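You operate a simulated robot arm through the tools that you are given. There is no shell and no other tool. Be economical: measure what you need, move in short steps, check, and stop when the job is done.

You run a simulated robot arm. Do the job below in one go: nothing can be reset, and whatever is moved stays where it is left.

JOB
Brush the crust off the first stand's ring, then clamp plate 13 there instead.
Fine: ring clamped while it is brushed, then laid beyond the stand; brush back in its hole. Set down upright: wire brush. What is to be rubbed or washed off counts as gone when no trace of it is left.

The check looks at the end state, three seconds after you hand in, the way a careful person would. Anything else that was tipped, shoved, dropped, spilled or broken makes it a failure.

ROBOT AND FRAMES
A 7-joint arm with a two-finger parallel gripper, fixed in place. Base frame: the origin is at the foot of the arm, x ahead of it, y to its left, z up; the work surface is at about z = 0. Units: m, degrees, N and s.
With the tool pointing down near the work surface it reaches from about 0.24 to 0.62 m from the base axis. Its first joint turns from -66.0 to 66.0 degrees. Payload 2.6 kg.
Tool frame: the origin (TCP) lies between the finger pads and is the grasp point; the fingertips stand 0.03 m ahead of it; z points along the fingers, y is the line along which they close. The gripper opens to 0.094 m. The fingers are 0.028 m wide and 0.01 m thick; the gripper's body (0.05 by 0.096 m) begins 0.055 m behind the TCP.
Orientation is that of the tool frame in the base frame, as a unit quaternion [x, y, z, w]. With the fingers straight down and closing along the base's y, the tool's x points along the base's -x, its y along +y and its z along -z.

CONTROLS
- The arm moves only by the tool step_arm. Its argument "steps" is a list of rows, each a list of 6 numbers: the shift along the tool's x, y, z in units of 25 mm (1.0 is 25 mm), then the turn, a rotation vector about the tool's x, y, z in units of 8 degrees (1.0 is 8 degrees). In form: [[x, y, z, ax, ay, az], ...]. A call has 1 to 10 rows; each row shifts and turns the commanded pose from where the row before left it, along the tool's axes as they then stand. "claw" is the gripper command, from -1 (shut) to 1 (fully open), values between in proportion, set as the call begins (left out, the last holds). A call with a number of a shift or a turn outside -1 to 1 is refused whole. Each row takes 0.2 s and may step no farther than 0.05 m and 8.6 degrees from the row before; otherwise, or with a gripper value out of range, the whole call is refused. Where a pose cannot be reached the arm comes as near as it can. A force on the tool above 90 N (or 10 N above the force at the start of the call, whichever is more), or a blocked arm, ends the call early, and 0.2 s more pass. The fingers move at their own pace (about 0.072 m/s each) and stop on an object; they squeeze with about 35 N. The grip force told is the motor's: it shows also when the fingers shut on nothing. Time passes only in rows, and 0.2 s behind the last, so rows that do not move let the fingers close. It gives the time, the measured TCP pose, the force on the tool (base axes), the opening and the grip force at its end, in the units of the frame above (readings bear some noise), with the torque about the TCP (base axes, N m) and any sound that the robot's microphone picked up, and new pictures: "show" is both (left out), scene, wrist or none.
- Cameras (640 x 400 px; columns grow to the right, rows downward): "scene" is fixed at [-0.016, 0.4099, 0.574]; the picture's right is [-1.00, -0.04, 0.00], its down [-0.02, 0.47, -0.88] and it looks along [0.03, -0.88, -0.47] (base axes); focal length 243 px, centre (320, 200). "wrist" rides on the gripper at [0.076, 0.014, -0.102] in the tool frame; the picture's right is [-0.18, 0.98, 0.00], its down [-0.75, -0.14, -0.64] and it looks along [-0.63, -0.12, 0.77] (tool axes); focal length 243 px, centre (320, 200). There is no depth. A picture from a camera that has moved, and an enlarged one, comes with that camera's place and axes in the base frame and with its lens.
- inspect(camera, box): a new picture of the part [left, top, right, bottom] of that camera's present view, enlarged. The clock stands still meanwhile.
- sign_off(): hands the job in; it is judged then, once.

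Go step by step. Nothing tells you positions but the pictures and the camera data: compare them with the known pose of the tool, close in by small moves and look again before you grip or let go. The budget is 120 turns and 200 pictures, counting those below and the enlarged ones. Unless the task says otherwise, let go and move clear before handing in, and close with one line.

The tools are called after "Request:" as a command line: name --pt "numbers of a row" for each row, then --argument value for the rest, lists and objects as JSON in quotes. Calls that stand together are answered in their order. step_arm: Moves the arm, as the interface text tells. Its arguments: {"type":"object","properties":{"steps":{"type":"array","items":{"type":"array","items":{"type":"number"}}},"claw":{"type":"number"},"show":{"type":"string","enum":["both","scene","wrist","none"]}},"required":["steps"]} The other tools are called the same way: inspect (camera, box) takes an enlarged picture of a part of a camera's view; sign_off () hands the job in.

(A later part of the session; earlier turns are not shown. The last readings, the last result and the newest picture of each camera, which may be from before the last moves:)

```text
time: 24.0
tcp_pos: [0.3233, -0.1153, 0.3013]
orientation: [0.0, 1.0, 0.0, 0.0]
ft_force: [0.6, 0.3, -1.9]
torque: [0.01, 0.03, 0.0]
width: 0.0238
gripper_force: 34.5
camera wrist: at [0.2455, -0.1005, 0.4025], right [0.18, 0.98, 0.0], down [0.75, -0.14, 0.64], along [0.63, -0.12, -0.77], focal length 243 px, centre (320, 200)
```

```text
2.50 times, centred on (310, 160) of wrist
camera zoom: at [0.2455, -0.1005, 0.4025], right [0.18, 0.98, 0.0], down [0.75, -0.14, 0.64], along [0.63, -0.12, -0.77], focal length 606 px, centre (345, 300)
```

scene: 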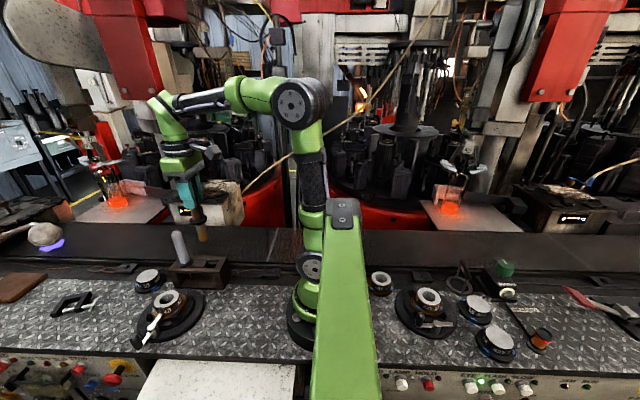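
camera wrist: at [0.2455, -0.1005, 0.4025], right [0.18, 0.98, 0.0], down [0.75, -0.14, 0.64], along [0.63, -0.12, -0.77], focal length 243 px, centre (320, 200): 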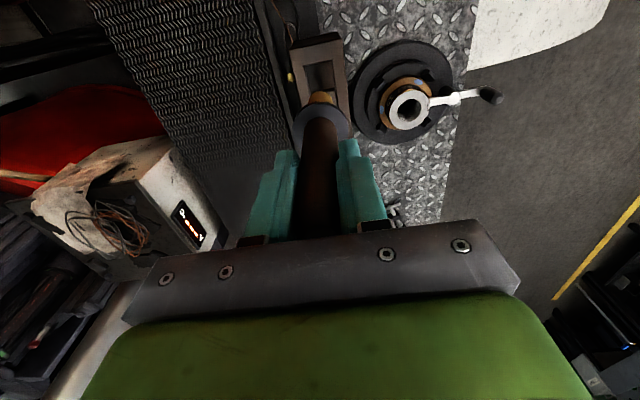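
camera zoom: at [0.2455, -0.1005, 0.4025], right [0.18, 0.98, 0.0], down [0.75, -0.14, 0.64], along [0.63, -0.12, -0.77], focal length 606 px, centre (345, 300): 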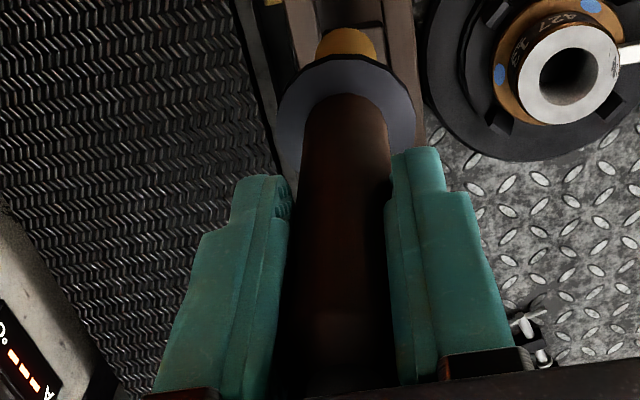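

It is a cylindrical brass wire brush, tip about 0.144 m below the TCP; ring top ≈ z 0.066, crust ≈ (0.388, 0.024). I carry the brush over the crust, staying above the ring.

Request:
step_arm --pt "0 1 0 0 0 0" --pt "0 1 0 0 0 0" --pt "-0.5 1 0 0 0 0" --pt "-1 1 0 0 0 0" --pt "-1 1 0.5 0 0 0" --pt "-0.1 0.4 0.7 0 0 0" --pt "0 0 1 0 0 0" --pt "0 0 0.5 0 0 0" --pt "0 0 0 0 0 0"

Request:
inspect --camera "scene" --box '[130, 250, 220, 330]'

Request:
inspect --camera "wrist" --box '[220, 20, 400, 180]'

```text
time: 26.0
tcp_pos: [0.3881, 0.0179, 0.2329]
orientation: [-0.001, 1.0, -0.001, 0.0]
ft_force: [-0.4, 0.3, -1.0]
torque: [0.01, 0.02, 0.02]
width: 0.0241
gripper_force: 35.2
camera wrist: at [0.3116, 0.0337, 0.3348], right [0.18, 0.98, 0.0], down [0.75, -0.14, 0.64], along [0.63, -0.12, -0.77], focal length 243 px, centre (320, 200)
```

scene: 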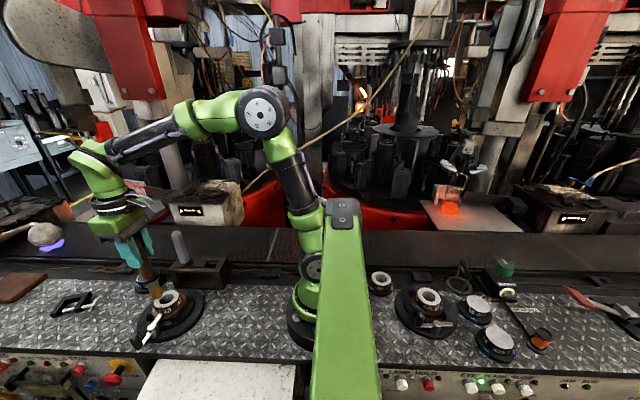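
wrist: 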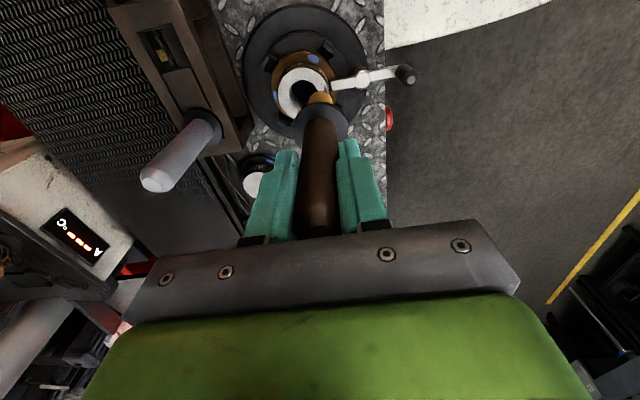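

```text
5.00 times, centred on (175, 290) of scene
camera zoom: at [-0.0159, 0.4099, 0.574], right [-1.0, -0.04, 0.0], down [-0.02, 0.47, -0.88], along [0.03, -0.88, -0.47], focal length 1214 px, centre (1045, -250)
```

zoom: 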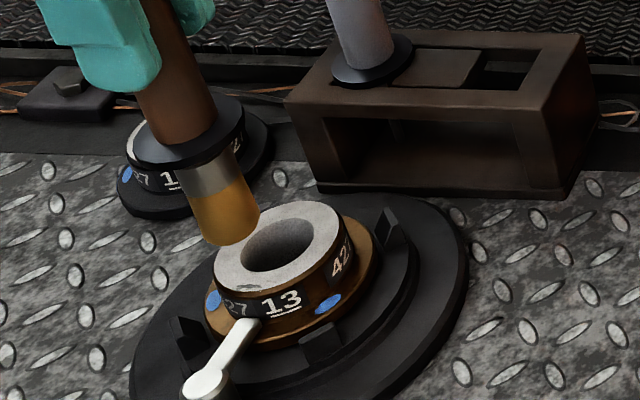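

```text
2.50 times, centred on (310, 100) of wrist
camera zoom: at [0.3116, 0.0337, 0.3348], right [0.18, 0.98, 0.0], down [0.75, -0.14, 0.64], along [0.63, -0.12, -0.77], focal length 606 px, centre (345, 450)
```

zoom: 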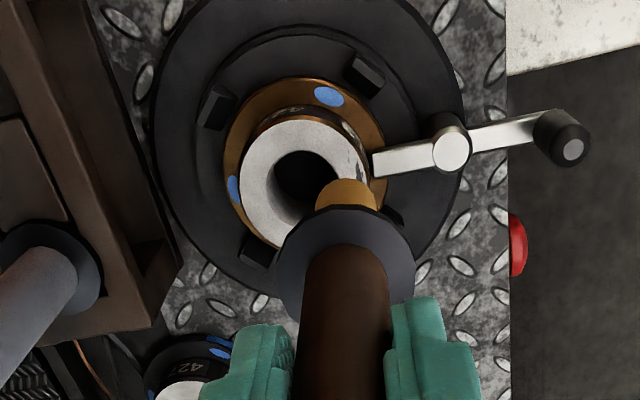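

Request:
step_arm --pt "0 0.1 0.5 0 0 0" --pt "0 0 0.2 0 0 0" --pt "0 0 0 0 0 0" --show "none"

Request:
inspect --camera "scene" --box '[130, 260, 210, 330]'

```text
time: 26.8
tcp_pos: [0.3864, 0.021, 0.2162]
orientation: [0.0, 1.0, 0.0, 0.0]
ft_force: [0.1, 0.5, -0.5]
torque: [-0.02, 0.03, 0.0]
width: 0.0241
gripper_force: 34.8
```

```text
5.71 times, centred on (170, 295) of scene
camera zoom: at [-0.0159, 0.4099, 0.574], right [-1.0, -0.04, 0.0], down [-0.02, 0.47, -0.88], along [0.03, -0.88, -0.47], focal length 1387 px, centre (1177, -343)
```

zoom: 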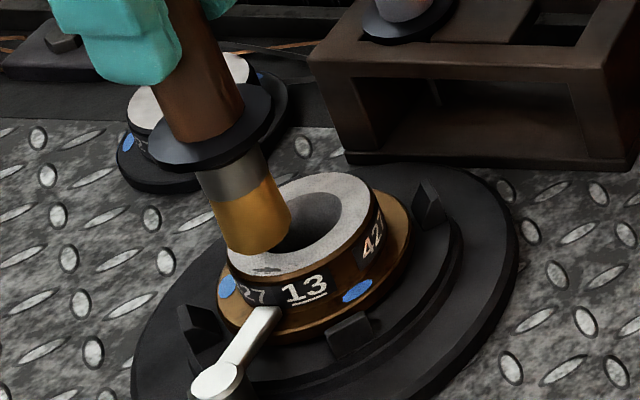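

Request:
step_arm --pt "0 0 0.15 0 0 0" --pt "0 0 0 0 0 0" --show "none"

Request:
step_arm --pt "0 0 0.12 0 0 0" --pt "0 0 0 0 0 0" --show "none"

```text
time: 27.4
tcp_pos: [0.3874, 0.0212, 0.2125]
orientation: [0.0, 1.0, 0.0, 0.0]
ft_force: [0.8, -0.5, -0.7]
torque: [0.05, 0.01, 0.0]
width: 0.024
gripper_force: 35.1
```

```text
time: 28.0
tcp_pos: [0.386, 0.0204, 0.2099]
orientation: [0.0, 1.0, 0.0, 0.0]
ft_force: [-0.3, 0.3, -0.4]
torque: [-0.02, 0.02, -0.01]
width: 0.0241
gripper_force: 35.3
```

Request:
step_arm --pt "0 0 0.12 0 0 0" --pt "0 0 0 0 0 0" --show "none"

Request:
step_arm --pt "0 0 0.08 0 0 0" --pt "0 0 0 0 0 0" --show "none"

Request:
inspect --camera "scene" --box '[140, 275, 190, 315]'

```text
time: 28.6
tcp_pos: [0.3877, 0.0207, 0.2065]
orientation: [-0.001, 1.0, 0.0, 0.0]
ft_force: [-0.3, 0.6, -1.8]
torque: [-0.02, -0.03, -0.01]
width: 0.0241
gripper_force: 34.7
```

```text
time: 29.2
tcp_pos: [0.3873, 0.0212, 0.2057]
orientation: [0.0, 1.0, 0.0, 0.001]
ft_force: [-0.8, -0.2, -0.5]
torque: [-0.01, 0.02, -0.01]
width: 0.0238
gripper_force: 34.7
```

```text
10.00 times, centred on (165, 295) of scene
camera zoom: at [-0.0159, 0.4099, 0.574], right [-1.0, -0.04, 0.0], down [-0.02, 0.47, -0.88], along [0.03, -0.88, -0.47], focal length 2428 px, centre (1870, -750)
```

zoom: 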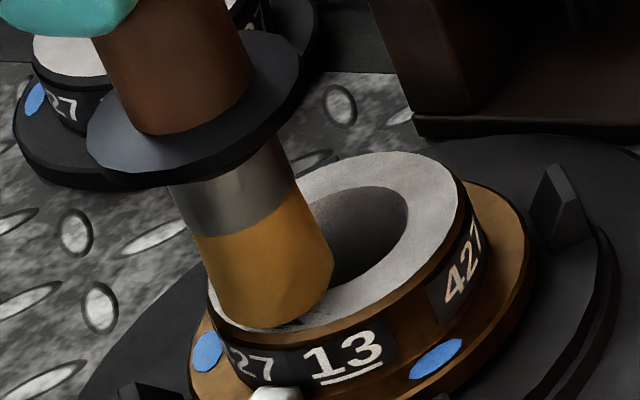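

Request:
step_arm --pt "0 0 0.08 0 0 0" --pt "0 0 0 0 0 0" --show "none"

Request:
step_arm --pt "0 0 0.06 0 0 0" --pt "0 0 0 0 0 0" --show "none"

```text
time: 29.8
tcp_pos: [0.3863, 0.0209, 0.2023]
orientation: [0.0, 1.0, 0.0, 0.0]
ft_force: [0.1, 0.4, -1.2]
torque: [0.02, -0.04, -0.01]
width: 0.0241
gripper_force: 35.3
```

```text
time: 30.4
tcp_pos: [0.3877, 0.0206, 0.2018]
orientation: [-0.001, 1.0, -0.001, 0.0]
ft_force: [0.3, 0.6, -0.9]
torque: [0.02, -0.01, 0.04]
width: 0.0241
gripper_force: 35.1
```

Request:
step_arm --pt "0 0 0.06 0 0 0" --pt "0 0 0 0 0 0" --show "none"

Request:
step_arm --pt "0 0 0.06 0 0 0" --pt "0 0 0 0 0 0" --show "none"

Request:
inspect --camera "scene" --box '[140, 275, 190, 315]'

```text
time: 31.0
tcp_pos: [0.3874, 0.0202, 0.2004]
orientation: [0.001, 1.0, 0.0, 0.0]
ft_force: [-0.2, 0.0, -1.4]
torque: [0.0, 0.02, -0.01]
width: 0.024
gripper_force: 34.9
```

```text
time: 31.6
tcp_pos: [0.3865, 0.0211, 0.1999]
orientation: [0.001, 1.0, 0.001, 0.0]
ft_force: [-3.3, -2.1, 10.9]
torque: [-0.29, 0.62, 0.04]
width: 0.0239
gripper_force: 35.0
```

```text
10.00 times, centred on (165, 295) of scene
camera zoom: at [-0.016, 0.4099, 0.574], right [-1.0, -0.04, 0.0], down [-0.02, 0.47, -0.88], along [0.03, -0.88, -0.47], focal length 2428 px, centre (1870, -750)
```

zoom: 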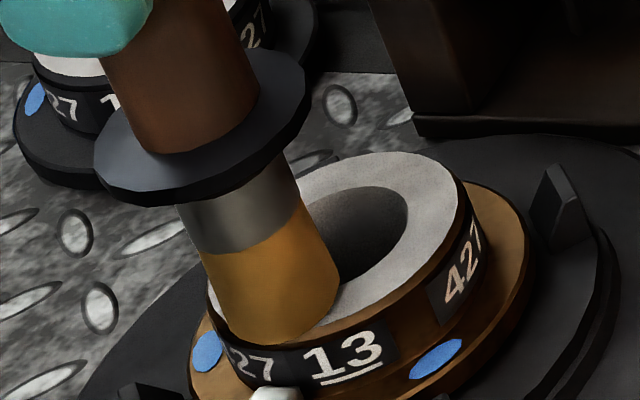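

Contact at TCP z 0.200 with 11 N. I rub back and forth along the crust.

Request:
step_arm --pt "0.4 0 0 0 0 0" --pt "-0.4 0 0 0 0 0" --pt "-0.4 0 0 0 0 0" --pt "0.4 0 0 0 0 0" --pt "0.4 0.12 0 0 0 0" --pt "-0.4 0 0 0 0 0" --pt "-0.4 0 0 0 0 0" --pt "0.4 0 0 0 0 0" --pt "0.4 0 0 0 0 0" --pt "-0.4 0 0 0 0 0" --show "none"

Request:
step_arm --pt "0 0.15 0 0 0 0" --pt "0 -0.3 0 0 0 0" --pt "0.3 0.3 0 0 0 0" --pt "0 -0.3 0 0 0 0" --pt "-0.6 0.3 0 0 0 0" --pt "0 -0.3 0 0 0 0" --pt "0.6 0.15 0 0 0 0" --pt "-0.6 0 0 0 0 0" --pt "0.6 0 0 0 0 0" --pt "-0.3 0 0 0 0 0" --show "none"

Request:
step_arm --pt "0 0 -1 0 0 0" --pt "0.5 -1 -0.5 0 0 0" --pt "0.5 -1 0 0 0 0"

Request:
inspect --camera "scene" --box '[140, 275, 200, 325]'

Request:
inspect --camera "wrist" --box '[260, 20, 400, 140]'

```text
time: 33.8
tcp_pos: [0.3863, 0.0244, 0.198]
orientation: [0.001, 1.0, -0.001, -0.002]
ft_force: [-6.1, -0.8, 15.0]
torque: [-0.09, 0.7, 0.0]
width: 0.0241
gripper_force: 34.5
```

```text
time: 36.0
tcp_pos: [0.3863, 0.0245, 0.1975]
orientation: [0.001, 1.0, 0.001, 0.0]
ft_force: [-6.5, -0.3, 15.0]
torque: [0.05, 0.72, 0.0]
width: 0.0239
gripper_force: 35.9
```

```text
time: 36.8
tcp_pos: [0.3612, -0.0256, 0.2383]
orientation: [0.0, 1.0, 0.0, 0.0]
ft_force: [-1.0, 0.2, -0.8]
torque: [0.01, 0.02, -0.01]
width: 0.024
gripper_force: 35.6
camera wrist: at [0.2856, -0.0117, 0.3389], right [0.18, 0.98, 0.0], down [0.75, -0.14, 0.64], along [0.63, -0.12, -0.77], focal length 243 px, centre (320, 200)
```

scene: 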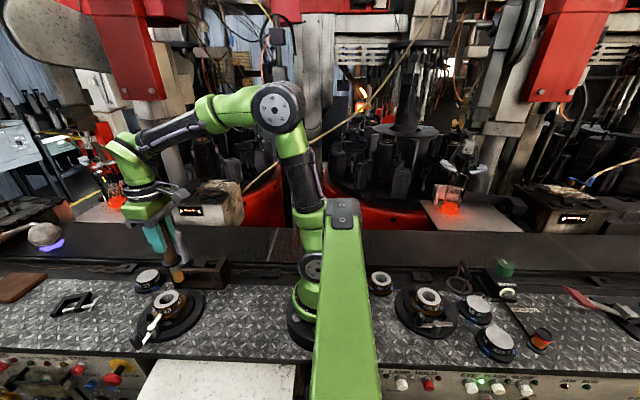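
wrist: 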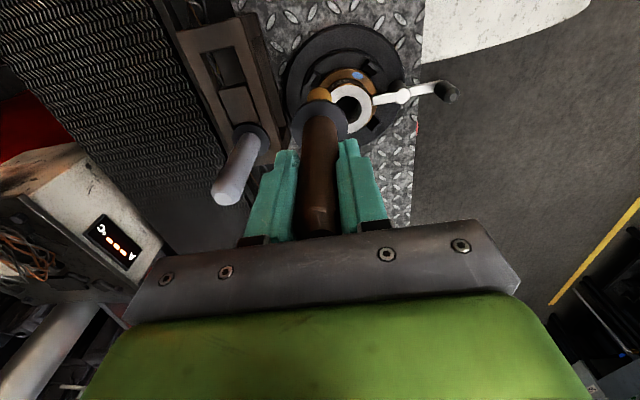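

```text
8.00 times, centred on (170, 300) of scene
camera zoom: at [-0.0159, 0.4099, 0.574], right [-1.0, -0.04, 0.0], down [-0.02, 0.47, -0.88], along [0.03, -0.88, -0.47], focal length 1942 px, centre (1520, -600)
```

zoom: 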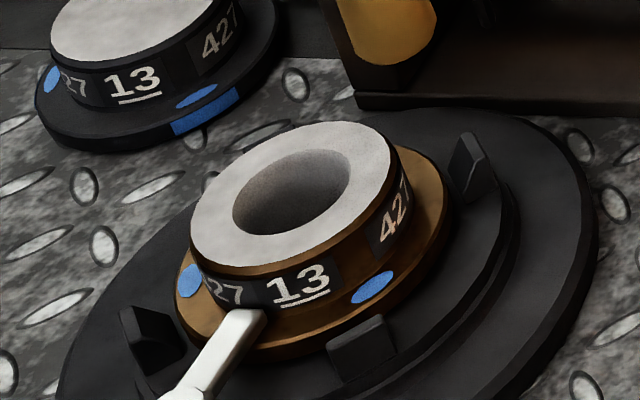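

```text
3.33 times, centred on (330, 80) of wrist
camera zoom: at [0.2856, -0.0117, 0.3389], right [0.18, 0.98, 0.0], down [0.75, -0.14, 0.64], along [0.63, -0.12, -0.77], focal length 809 px, centre (287, 600)
```

zoom: 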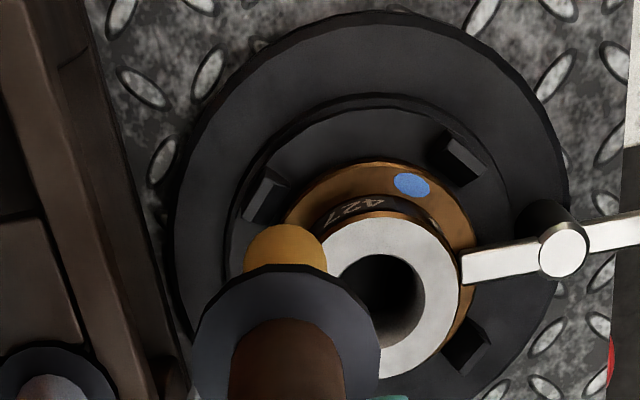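

The crust looks gone. I carry the brush back above its hole and take a close look at the ring from there.

Request:
step_arm --pt "0.5 0 -1 0 0 0" --pt "1 0 -1 0 0 0" --pt "0.1 -1 -0.5 0 0 0" --pt "0 -1 0 0 0 0" --pt "0 -1 0 0 0 0" --pt "0 -0.64 0 0 0 0" --pt "0 0 0 0 0 0" --show "none"

Request:
inspect --camera "wrist" --box '[350, 60, 460, 150]'

Request:
inspect --camera "wrist" --box '[230, 10, 390, 150]'

Request:
inspect --camera "scene" --box '[150, 285, 190, 315]'

```text
time: 38.4
tcp_pos: [0.3219, -0.116, 0.2984]
orientation: [-0.001, 1.0, 0.0, 0.0]
ft_force: [0.2, -0.1, -1.4]
torque: [-0.02, 0.0, 0.0]
width: 0.0241
gripper_force: 35.2
```

```text
4.44 times, centred on (405, 105) of wrist
camera zoom: at [0.2456, -0.1017, 0.4004], right [0.18, 0.98, 0.0], down [0.75, -0.14, 0.64], along [0.63, -0.12, -0.77], focal length 1078 px, centre (-58, 622)
```

zoom: 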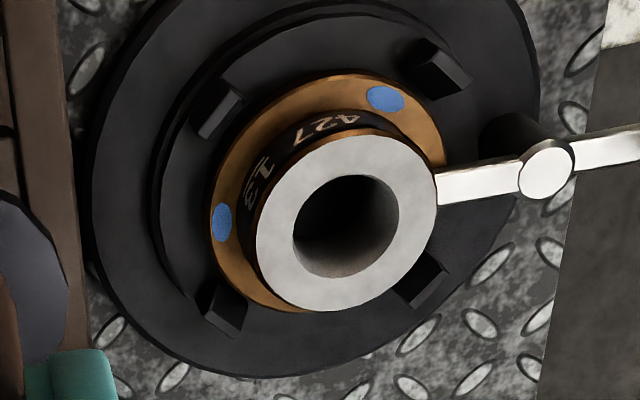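

```text
2.86 times, centred on (310, 80) of wrist
camera zoom: at [0.2456, -0.1017, 0.4004], right [0.18, 0.98, 0.0], down [0.75, -0.14, 0.64], along [0.63, -0.12, -0.77], focal length 693 px, centre (349, 543)
```

zoom: 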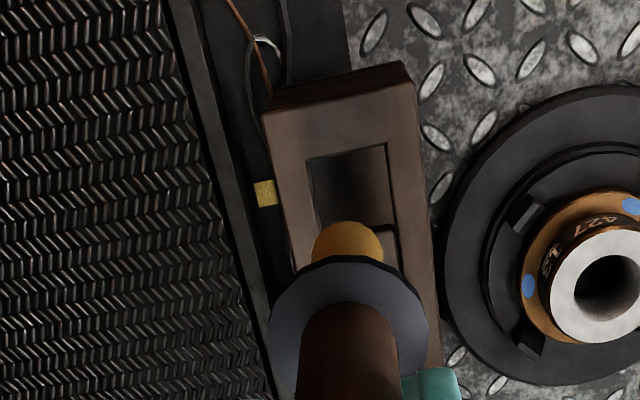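

```text
13.33 times, centred on (170, 300) of scene
camera zoom: at [-0.0159, 0.4099, 0.574], right [-1.0, -0.04, 0.0], down [-0.02, 0.47, -0.88], along [0.03, -0.88, -0.47], focal length 3237 px, centre (2320, -1133)
```

zoom: 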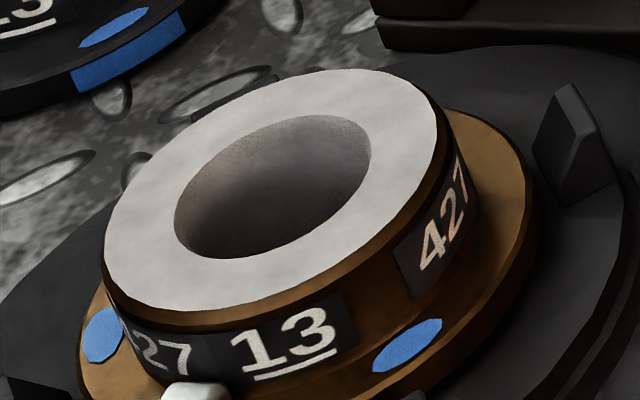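

The ring face is clean. The square hole sits directly below the brush, so I lower it back to the grasp height.

Request:
step_arm --pt "0 0 1 0 0 0" --pt "0 0 1 0 0 0" --pt "0 0 0.8 0 0 0" --pt "0 0 0 0 0 0" --show "none"

Request:
inspect --camera "scene" --box '[160, 210, 240, 295]'

Request:
inspect --camera "wrist" --box '[230, 10, 390, 150]'

```text
time: 39.4
tcp_pos: [0.3231, -0.118, 0.2283]
orientation: [0.0, 1.0, 0.0, 0.0]
ft_force: [0.7, 0.2, -0.4]
torque: [-0.06, -0.04, 0.0]
width: 0.0237
gripper_force: 34.5
```

```text
4.71 times, centred on (200, 252) of scene
camera zoom: at [-0.0159, 0.4099, 0.574], right [-1.0, -0.04, 0.0], down [-0.02, 0.47, -0.88], along [0.03, -0.88, -0.47], focal length 1142 px, centre (885, -47)
```

zoom: 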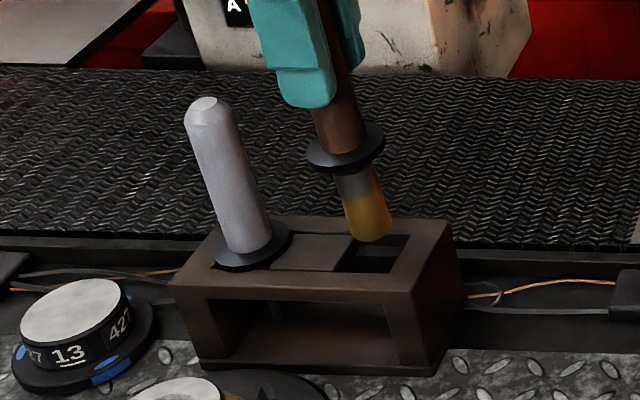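

```text
2.86 times, centred on (310, 80) of wrist
camera zoom: at [0.2461, -0.1024, 0.3294], right [0.18, 0.98, 0.0], down [0.75, -0.14, 0.64], along [0.63, -0.12, -0.77], focal length 693 px, centre (349, 543)
```

zoom: 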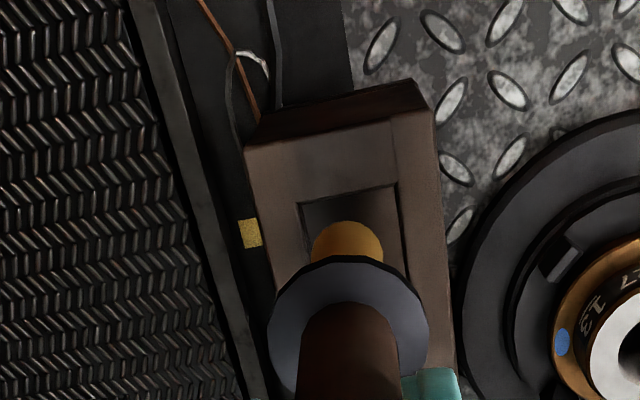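

Aligned with the hole; I continue down slowly.

Request:
step_arm --pt "0.05 0.03 0.6 0 0 0" --pt "0 0 0.6 0 0 0" --pt "0 0 0.6 0 0 0" --pt "0 0 0.6 0 0 0" --pt "0 0 0.5 0 0 0" --pt "0 0 0 0 0 0" --show "none"

Request:
inspect --camera "scene" --box '[160, 210, 240, 295]'

```text
time: 40.8
tcp_pos: [0.3225, -0.1157, 0.1551]
orientation: [0.001, 1.0, -0.001, 0.0]
ft_force: [0.4, -0.3, -1.0]
torque: [0.01, -0.01, -0.02]
width: 0.0237
gripper_force: 35.4
```

```text
4.71 times, centred on (200, 252) of scene
camera zoom: at [-0.0159, 0.4099, 0.574], right [-1.0, -0.04, 0.0], down [-0.02, 0.47, -0.88], along [0.03, -0.88, -0.47], focal length 1142 px, centre (885, -47)
```

zoom: 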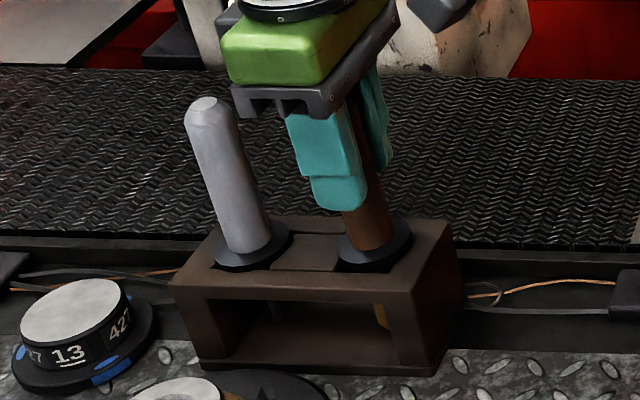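

Request:
step_arm --pt "0 0 0.1 0 0 0" --pt "0 0 0 0 0 0" --show "none"

Request:
step_arm --pt "0 0 0.06 0 0 0" --pt "0 0 0 0 0 0" --show "none"

```text
time: 41.4
tcp_pos: [0.3205, -0.1159, 0.1524]
orientation: [-0.001, 1.0, 0.001, 0.0]
ft_force: [-0.2, 0.2, -1.4]
torque: [-0.01, 0.01, 0.01]
width: 0.024
gripper_force: 34.5
```

```text
time: 42.0
tcp_pos: [0.3207, -0.116, 0.1513]
orientation: [0.001, 1.0, 0.0, -0.001]
ft_force: [0.0, 0.0, 0.2]
torque: [-0.02, -0.03, -0.02]
width: 0.0238
gripper_force: 35.2
```

Request:
step_arm --pt "0 0 0.04 0 0 0" --pt "0 0 0 0 0 0" --show "none"

Request:
step_arm --pt "0 0 0 0 0 0" --pt "0 0 0 0 0 0" --pt "0 0 -0.3 0 0 0" --pt "0 0 -1 0 0 0" --pt "0 0 -1 0 0 0" --pt "0 0 -1 0 0 0" --pt "0 0 -1 0 0 0" --pt "0 0 -1 0 0 0" --pt "0 0 -0.8 0 0 0" --claw 0

Request:
inspect --camera "scene" --box '[160, 210, 240, 295]'

```text
time: 42.6
tcp_pos: [0.3208, -0.116, 0.1509]
orientation: [0.0, 1.0, 0.0, 0.002]
ft_force: [-5.9, 3.8, 16.0]
torque: [0.12, 0.16, 0.01]
width: 0.0242
gripper_force: 35.6
```

```text
time: 44.6
tcp_pos: [0.3203, -0.1171, 0.3024]
orientation: [0.0, 1.0, 0.0, 0.0]
ft_force: [-0.6, 0.8, 0.3]
torque: [-0.01, 0.0, -0.02]
width: 0.0469
gripper_force: 0.1
camera wrist: at [0.2443, -0.1016, 0.4049], right [0.18, 0.98, 0.0], down [0.75, -0.14, 0.64], along [0.63, -0.12, -0.77], focal length 243 px, centre (320, 200)
```

scene: 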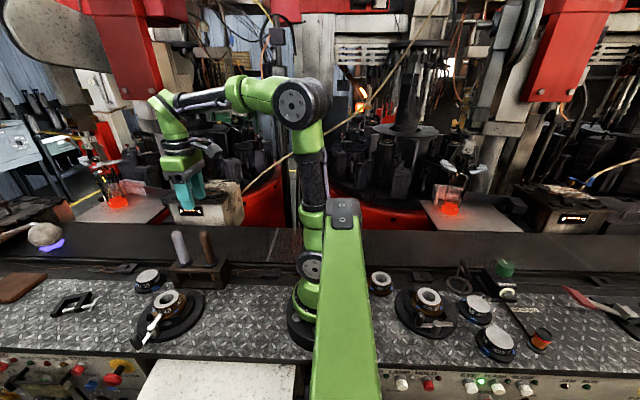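
wrist: 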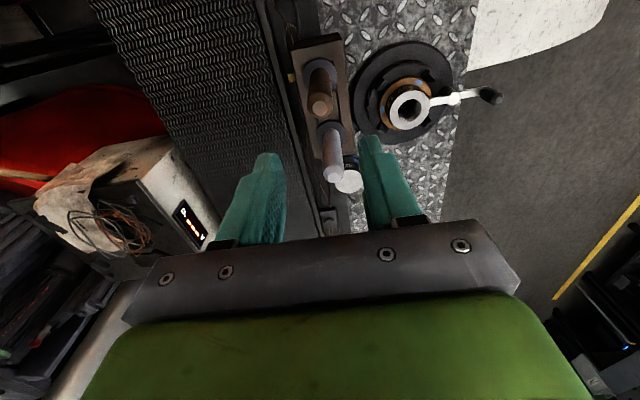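

```text
4.71 times, centred on (200, 252) of scene
camera zoom: at [-0.016, 0.4099, 0.574], right [-1.0, -0.04, 0.0], down [-0.02, 0.47, -0.88], along [0.03, -0.88, -0.47], focal length 1142 px, centre (885, -47)
```

zoom: 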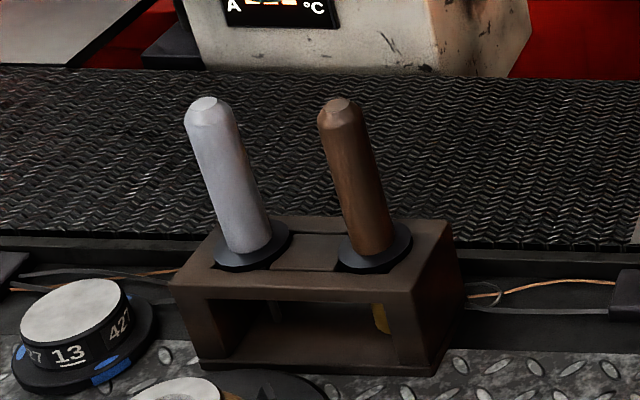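

Brush is back upright in its hole. Next I unclamp: go to the knob at (0.389, 0.114) with the tool turned 88°.

Request:
step_arm --pt "-0.3 1 0 0 0 0" --pt "-0.3 1 0 0 0 0" --pt "-0.3 1 0 0 0 0" --pt "-0.3 1 0 0 0 0" --pt "-0.3 1 0 0 0 0" --pt "-0.3 1 0 0 0 0" --pt "-0.3 1 0 0 0 0" --pt "-0.3 1 0 0 0 0" --pt "-0.3 1 0 0 0 0" --pt "0 0.22 0 0 0 -1" --show "none" --claw -0.3

Request:
step_arm --pt "0 0 0.6 0 0 -1" --pt "0 0 0.6 0 0 -1" --pt "0 0 0.6 0 0 -1" --pt "0 0 0.6 0 0 -1" --pt "0 0 0.6 0 0 -1" --pt "0 0 0.6 0 0 -1" --pt "0 0 0.6 0 0 -1" --pt "0 0 0.6 0 0 -1" --pt "0 0 0.6 0 0 -1" --pt "0 0 1 0 0 -1" --show "wrist"

```text
time: 46.8
tcp_pos: [0.3881, 0.1138, 0.3063]
orientation: [-0.07, 0.998, 0.0, 0.0]
ft_force: [0.4, 0.0, 0.0]
torque: [0.0, -0.01, 0.01]
width: 0.0328
gripper_force: 0.1
```

```text
time: 49.0
tcp_pos: [0.3895, 0.1139, 0.1428]
orientation: [-0.696, 0.718, 0.0, 0.0]
ft_force: [-0.7, -0.3, -0.2]
torque: [0.0, -0.02, -0.03]
width: 0.0329
gripper_force: 0.1
camera wrist: at [0.372, 0.0388, 0.2448], right [-0.98, 0.22, 0.0], down [0.17, 0.75, 0.64], along [0.14, 0.63, -0.77], focal length 243 px, centre (320, 200)
```

wrist: 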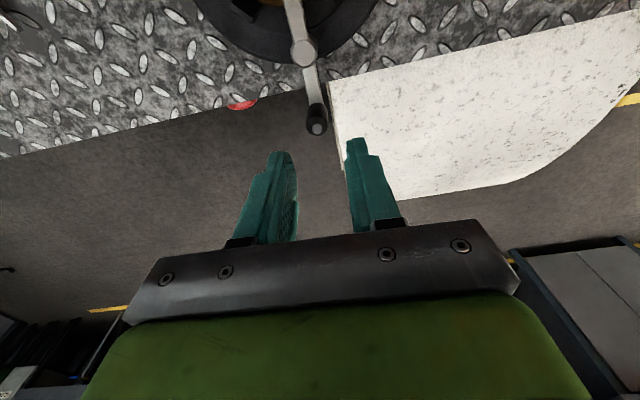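

Request:
step_arm --pt "0 0 1 0 0 0" --pt "0 0 1 0 0 0" --pt "0 0 0.55 0 0 0" --pt "0 0 0 0 0 0" --show "none"

Request:
step_arm --pt "0 0 0 0 0 0" --pt "0 0 0 0 0 0" --pt "0 0 0 0 0 0" --show "none" --claw -1

Request:
step_arm --pt "0.019 -0.273 0 0 0 1" --pt "0.019 -0.273 0 0 0 1" --pt "0.019 -0.273 0 0 0 1" --pt "0.019 -0.273 0 0 0 1" --pt "0.019 -0.273 0 0 0 1" --pt "0.019 -0.273 0 0 0 1" --pt "0.019 -0.273 0 0 0 1" --pt "0.019 -0.273 0 0 0 1" --pt "0.019 -0.273 0 0 0 1" --pt "0.019 -0.273 0 0 0 1" --show "none"

Request:
inspect --camera "scene" --box '[110, 270, 200, 340]'

```text
time: 50.0
tcp_pos: [0.3879, 0.1119, 0.0795]
orientation: [-0.695, 0.719, 0.0, 0.0]
ft_force: [-0.1, 0.4, 1.0]
torque: [-0.03, 0.0, 0.01]
width: 0.0326
gripper_force: 0.0
```

```text
time: 50.8
tcp_pos: [0.3887, 0.1131, 0.0798]
orientation: [-0.695, 0.719, -0.002, 0.002]
ft_force: [18.3, 1.3, -8.8]
torque: [0.14, -0.56, 0.13]
width: 0.0162
gripper_force: 45.5
```

```text
time: 53.0
tcp_pos: [0.4351, 0.0708, 0.0804]
orientation: [-0.069, 0.998, -0.001, 0.003]
ft_force: [11.1, 1.6, 8.0]
torque: [0.14, -1.24, 0.01]
width: 0.0162
gripper_force: 45.0
```

```text
5.71 times, centred on (155, 305) of scene
camera zoom: at [-0.016, 0.4099, 0.574], right [-1.0, -0.04, 0.0], down [-0.02, 0.47, -0.88], along [0.03, -0.88, -0.47], focal length 1387 px, centre (1263, -400)
```

zoom: 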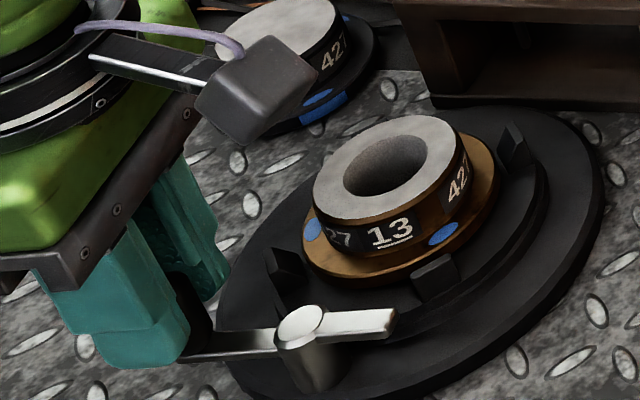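

One more small turn to the starting angle, then I release and rise.

Request:
step_arm --pt "0.019 -0.273 0 0 0 1" --pt "0 0 0 0 0 0" --show "none"

Request:
step_arm --pt "0 0 0 0 0 0" --pt "0 0 0 0 0 0" --pt "0 0 -1 0 0 0" --pt "0 0 -1 0 0 0" --pt "0 0 -1 0 0 0" --pt "0 0 -1 0 0 0" --pt "0 0 -1 0 0 0" --pt "0 0 0 0 0 0" --claw -0.3

Request:
inspect --camera "wrist" --box '[140, 0, 400, 190]'

Request:
inspect --camera "scene" --box '[110, 250, 210, 340]'

```text
time: 53.6
tcp_pos: [0.4364, 0.0659, 0.0804]
orientation: [0.001, 1.0, 0.0, 0.002]
ft_force: [15.9, 3.3, 5.2]
torque: [0.09, -0.35, 0.02]
width: 0.0164
gripper_force: 45.1
```

```text
time: 55.4
tcp_pos: [0.4339, 0.0658, 0.2039]
orientation: [0.0, 1.0, 0.0, 0.0]
ft_force: [0.8, 0.0, -0.7]
torque: [0.02, -0.01, -0.01]
width: 0.0328
gripper_force: 0.0
camera wrist: at [0.3585, 0.081, 0.3056], right [0.18, 0.98, 0.0], down [0.75, -0.14, 0.64], along [0.63, -0.12, -0.77], focal length 243 px, centre (320, 200)
```

scene: 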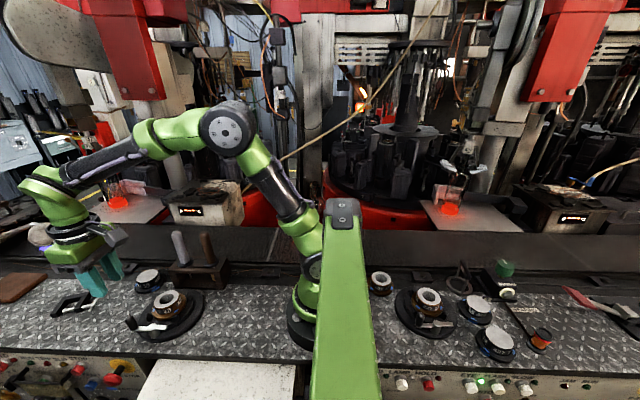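
wrist: 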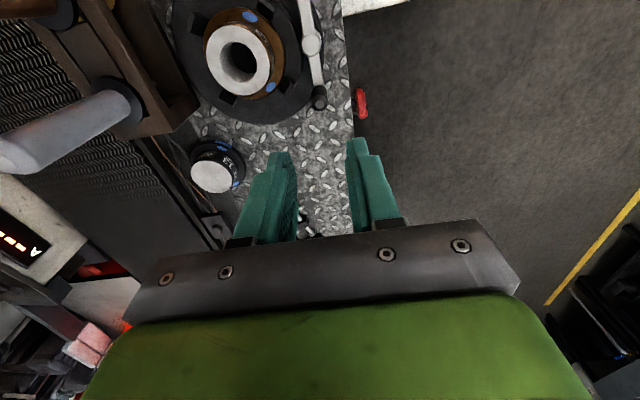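

```text
2.11 times, centred on (270, 95) of wrist
camera zoom: at [0.3585, 0.081, 0.3056], right [0.18, 0.98, 0.0], down [0.75, -0.14, 0.64], along [0.63, -0.12, -0.77], focal length 511 px, centre (425, 421)
```

zoom: 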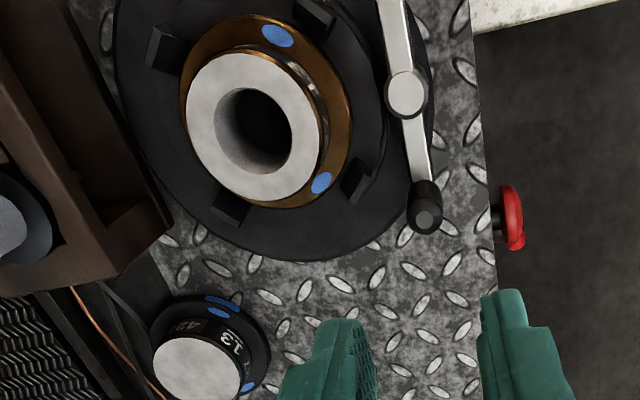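

```text
4.44 times, centred on (160, 295) of scene
camera zoom: at [-0.016, 0.4099, 0.574], right [-1.0, -0.04, 0.0], down [-0.02, 0.47, -0.88], along [0.03, -0.88, -0.47], focal length 1079 px, centre (1031, -222)
```

zoom: 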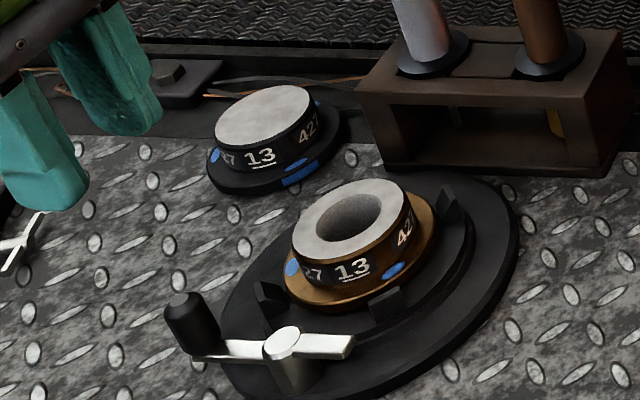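

The clamp is open. Now I grip the ring by its hub (centre ≈ (0.388, 0.000), top ≈ 0.06): hover first.

Request:
step_arm --pt "0.9 -1 0 0 0 0" --pt "0.94 -1 0 0 0 0" --pt "0 -0.6 1 0 0 0" --pt "0 0 1 0 0 0" --pt "0 0 1 0 0 0" --pt "0 0 0.7 0 0 0" --pt "0 0 0 0 0 0" --show "none" --claw 0.6

Request:
inspect --camera "wrist" --box '[160, 60, 460, 260]'

Request:
inspect --camera "scene" --box '[110, 240, 210, 340]'

```text
time: 57.0
tcp_pos: [0.3889, 0.0002, 0.1117]
orientation: [0.0, 1.0, 0.001, 0.0]
ft_force: [1.3, 0.0, -0.4]
torque: [0.02, 0.0, -0.01]
width: 0.0753
gripper_force: 0.1
```

```text
2.00 times, centred on (310, 160) of wrist
camera zoom: at [0.3137, 0.0159, 0.2135], right [0.18, 0.98, 0.0], down [0.75, -0.14, 0.64], along [0.63, -0.12, -0.77], focal length 485 px, centre (340, 280)
```

zoom: 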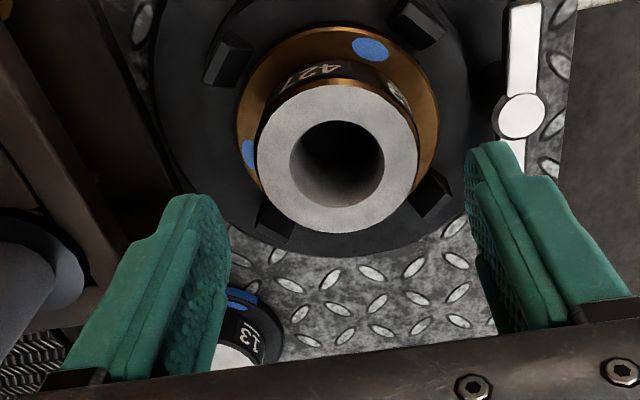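

```text
4.00 times, centred on (160, 290) of scene
camera zoom: at [-0.0159, 0.4099, 0.574], right [-1.0, -0.04, 0.0], down [-0.02, 0.47, -0.88], along [0.03, -0.88, -0.47], focal length 971 px, centre (960, -160)
```

zoom: 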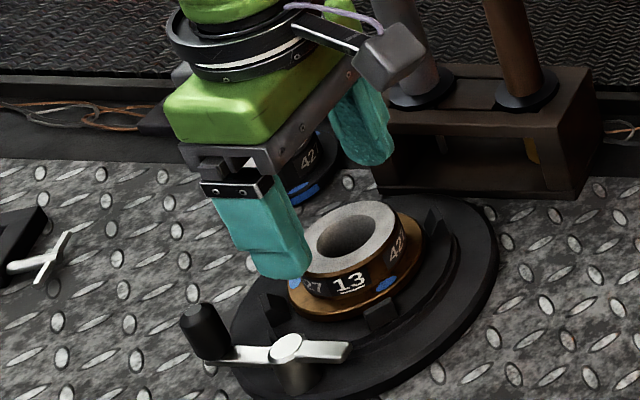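

Request:
step_arm --pt "0.08 0.06 0.6 0 0 0" --pt "0 0 0.5 0 0 0" --pt "0 0 0.3 0 0 0" --pt "0 0 0 0 0 0" --show "none"

Request:
inspect --camera "wrist" --box '[160, 60, 460, 260]'

Request:
inspect --camera "scene" --box '[120, 260, 200, 330]'

```text
time: 58.0
tcp_pos: [0.3871, 0.0014, 0.0763]
orientation: [0.0, 1.0, 0.0, 0.0]
ft_force: [0.4, 0.2, -0.3]
torque: [0.01, 0.0, -0.01]
width: 0.0752
gripper_force: 0.1
```

```text
2.00 times, centred on (310, 160) of wrist
camera zoom: at [0.3112, 0.0167, 0.1779], right [0.18, 0.98, 0.0], down [0.75, -0.14, 0.64], along [0.63, -0.12, -0.77], focal length 485 px, centre (340, 280)
```

zoom: 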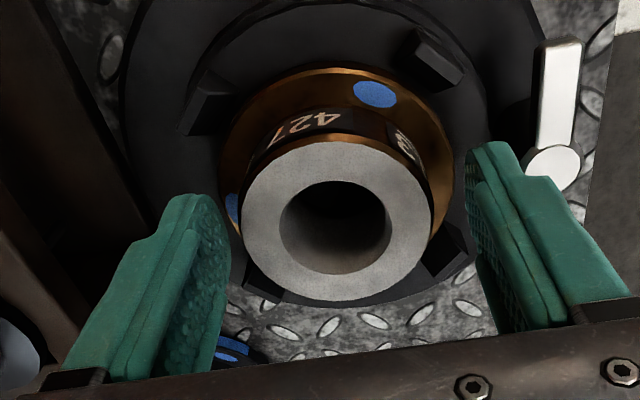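

```text
5.71 times, centred on (160, 295) of scene
camera zoom: at [-0.0159, 0.4099, 0.574], right [-1.0, -0.04, 0.0], down [-0.02, 0.47, -0.88], along [0.03, -0.88, -0.47], focal length 1387 px, centre (1234, -343)
```

zoom: 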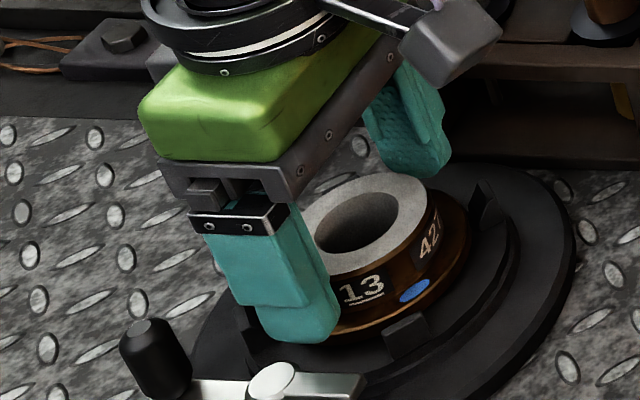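

Request:
step_arm --pt "0.03 0 0.1 0 0 0" --pt "0 0 0 0 0 0" --show "none"

Request:
step_arm --pt "0 0 0 0 0 0" --pt "0 0 0 0 0 0" --pt "0 0 0 0 0 0" --show "wrist" --claw -1

```text
time: 58.6
tcp_pos: [0.3865, 0.0024, 0.074]
orientation: [0.0, 1.0, 0.0, 0.0]
ft_force: [0.0, 0.0, 0.3]
torque: [-0.01, -0.02, -0.01]
width: 0.075
gripper_force: 0.1
```

```text
time: 59.4
tcp_pos: [0.3866, 0.0018, 0.0742]
orientation: [0.001, 1.0, 0.0, 0.0]
ft_force: [-0.8, -1.7, 0.4]
torque: [0.01, 0.08, 0.01]
width: 0.0567
gripper_force: 35.1
camera wrist: at [0.3103, 0.0167, 0.1756], right [0.18, 0.98, 0.0], down [0.75, -0.14, 0.64], along [0.63, -0.12, -0.77], focal length 243 px, centre (320, 200)
```

wrist: 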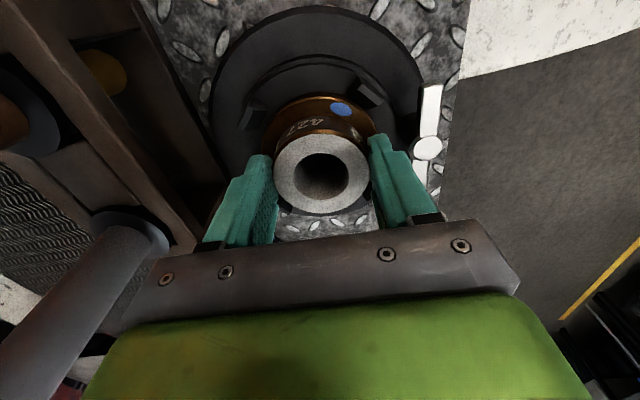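

Request:
step_arm --pt "0 0 -0.4 0 0 0" --pt "0 0 -0.8 0 0 0" --pt "0 0 -1 0 0 0" --pt "0 0 -1 0 0 0" --pt "0 0 0 0 0 0"

Request:
inspect --camera "scene" --box '[110, 220, 220, 340]'

```text
time: 60.6
tcp_pos: [0.3855, 0.0021, 0.1573]
orientation: [-0.001, 1.0, 0.0, 0.0]
ft_force: [-0.7, 0.5, 0.5]
torque: [0.01, -0.04, -0.02]
width: 0.0
gripper_force: 33.2
camera wrist: at [0.3102, 0.0169, 0.2566], right [0.18, 0.98, 0.0], down [0.75, -0.14, 0.64], along [0.63, -0.12, -0.77], focal length 243 px, centre (320, 200)
```

scene: 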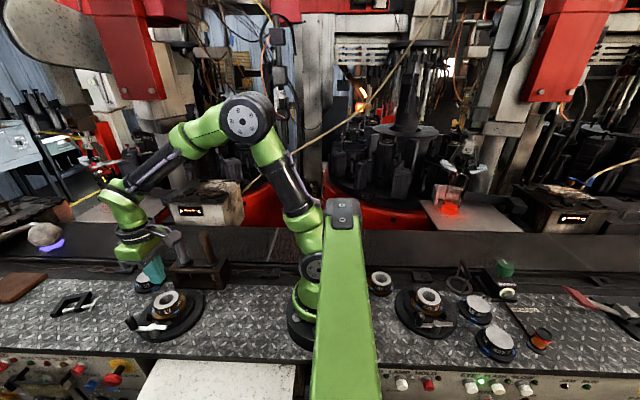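
wrist: 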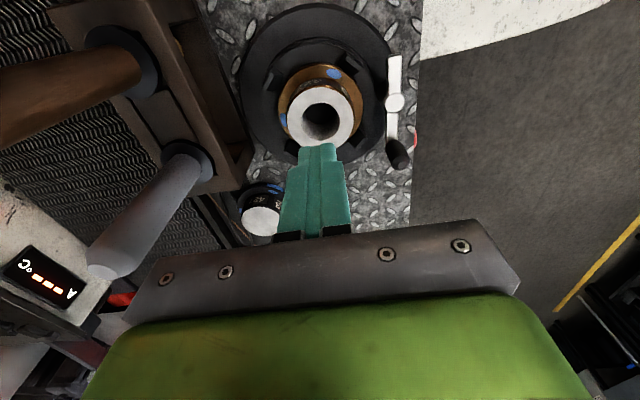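

```text
3.33 times, centred on (165, 280) of scene
camera zoom: at [-0.016, 0.4099, 0.574], right [-1.0, -0.04, 0.0], down [-0.02, 0.47, -0.88], along [0.03, -0.88, -0.47], focal length 809 px, centre (837, -67)
```

zoom: 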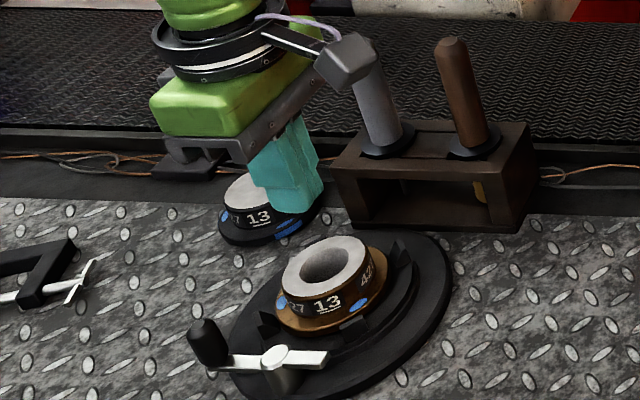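

The fingers slipped off: the ring stayed seated. I go back, grip a bit lower, and lift only millimetres while reading the force, to learn whether it is held or just slipped.

Request:
step_arm --pt "0 0 0 0 0 0" --pt "0 0 0 0 0 0" --pt "0 0 1 0 0 0" --pt "0 0 1 0 0 0" --pt "0 0 1 0 0 0" --pt "0 0 0.3 0 0 0" --pt "0 0 0 0 0 0" --show "none" --claw 0.6

Request:
step_arm --pt "0 0 0.12 0 0 0" --pt "0 0 0 0 0 0" --show "none"

Request:
inspect --camera "wrist" --box '[180, 80, 460, 260]'

Request:
inspect --camera "scene" --box '[130, 270, 200, 330]'

```text
time: 62.2
tcp_pos: [0.3871, 0.0033, 0.0716]
orientation: [0.0, 1.0, 0.0, 0.0]
ft_force: [0.0, 0.2, 0.4]
torque: [0.01, 0.01, 0.0]
width: 0.0754
gripper_force: 0.1
```

```text
time: 62.8
tcp_pos: [0.3879, 0.0021, 0.0704]
orientation: [0.0, 1.0, 0.0, 0.001]
ft_force: [0.2, -0.5, -0.7]
torque: [0.0, 0.02, 0.0]
width: 0.0752
gripper_force: 0.1
```

```text
2.22 times, centred on (320, 170) of wrist
camera zoom: at [0.3114, 0.0168, 0.1709], right [0.18, 0.98, 0.0], down [0.75, -0.14, 0.64], along [0.63, -0.12, -0.77], focal length 539 px, centre (320, 267)
```

zoom: 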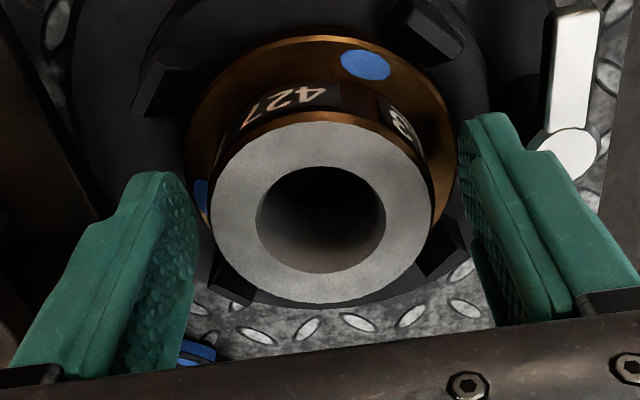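

```text
6.67 times, centred on (165, 300) of scene
camera zoom: at [-0.016, 0.4099, 0.574], right [-1.0, -0.04, 0.0], down [-0.02, 0.47, -0.88], along [0.03, -0.88, -0.47], focal length 1619 px, centre (1353, -467)
```

zoom: 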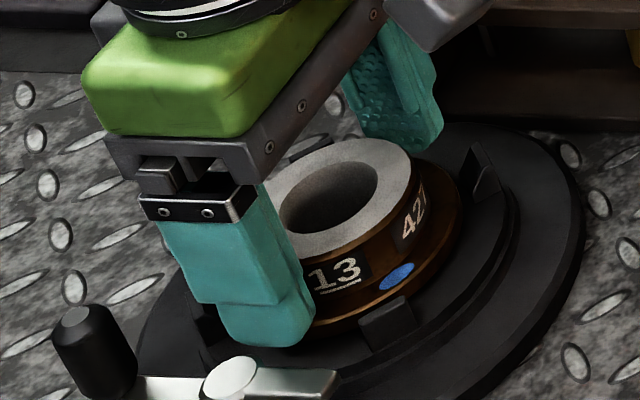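

Request:
step_arm --pt "0 0 0 0 0 0" --pt "0 0 0 0 0 0" --pt "0 0 0 0 0 0" --show "none" --claw -1

Request:
step_arm --pt "0 0 -0.08 0 0 0" --pt "0 0 0 0 0 0" --show "none"

Request:
step_arm --pt "0 0 -0.08 0 0 0" --pt "0 0 0 0 0 0" --show "none"

```text
time: 63.6
tcp_pos: [0.3871, 0.0021, 0.0685]
orientation: [0.0, 1.0, 0.001, 0.0]
ft_force: [0.6, 0.8, 0.0]
torque: [0.09, -0.09, 0.01]
width: 0.057
gripper_force: 35.1
```

```text
time: 64.2
tcp_pos: [0.3873, 0.0019, 0.0711]
orientation: [0.0, 1.0, -0.001, -0.001]
ft_force: [-0.6, -0.1, 0.5]
torque: [-0.01, 0.01, -0.01]
width: 0.0569
gripper_force: 35.1
```

```text
time: 64.8
tcp_pos: [0.3879, 0.0016, 0.0741]
orientation: [0.0, 1.0, 0.0, 0.0]
ft_force: [-0.5, 0.8, -4.7]
torque: [0.02, -0.01, 0.0]
width: 0.0569
gripper_force: 35.3
```

Request:
step_arm --pt "0 0 -0.1 0 0 0" --pt "0 0 -0.1 0 0 0" --pt "0 0 0 0 0 0" --show "none"

Request:
inspect --camera "scene" --box '[130, 270, 200, 330]'

```text
time: 65.6
tcp_pos: [0.3878, 0.0014, 0.0786]
orientation: [0.0, 1.0, 0.0, -0.001]
ft_force: [0.4, 0.1, -6.1]
torque: [0.0, 0.01, -0.01]
width: 0.057
gripper_force: 35.0
```

```text
6.67 times, centred on (165, 300) of scene
camera zoom: at [-0.0159, 0.4099, 0.574], right [-1.0, -0.04, 0.0], down [-0.02, 0.47, -0.88], along [0.03, -0.88, -0.47], focal length 1619 px, centre (1353, -467)
```

zoom: 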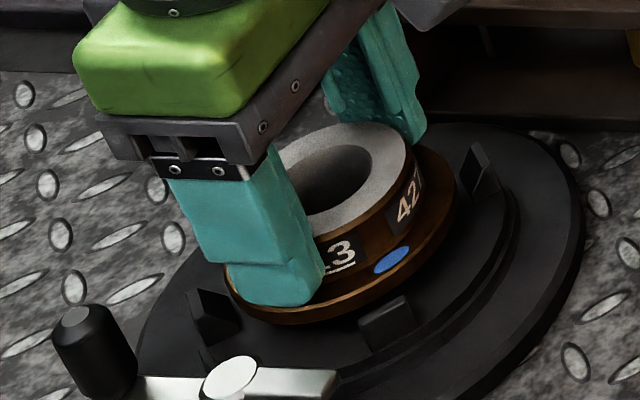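

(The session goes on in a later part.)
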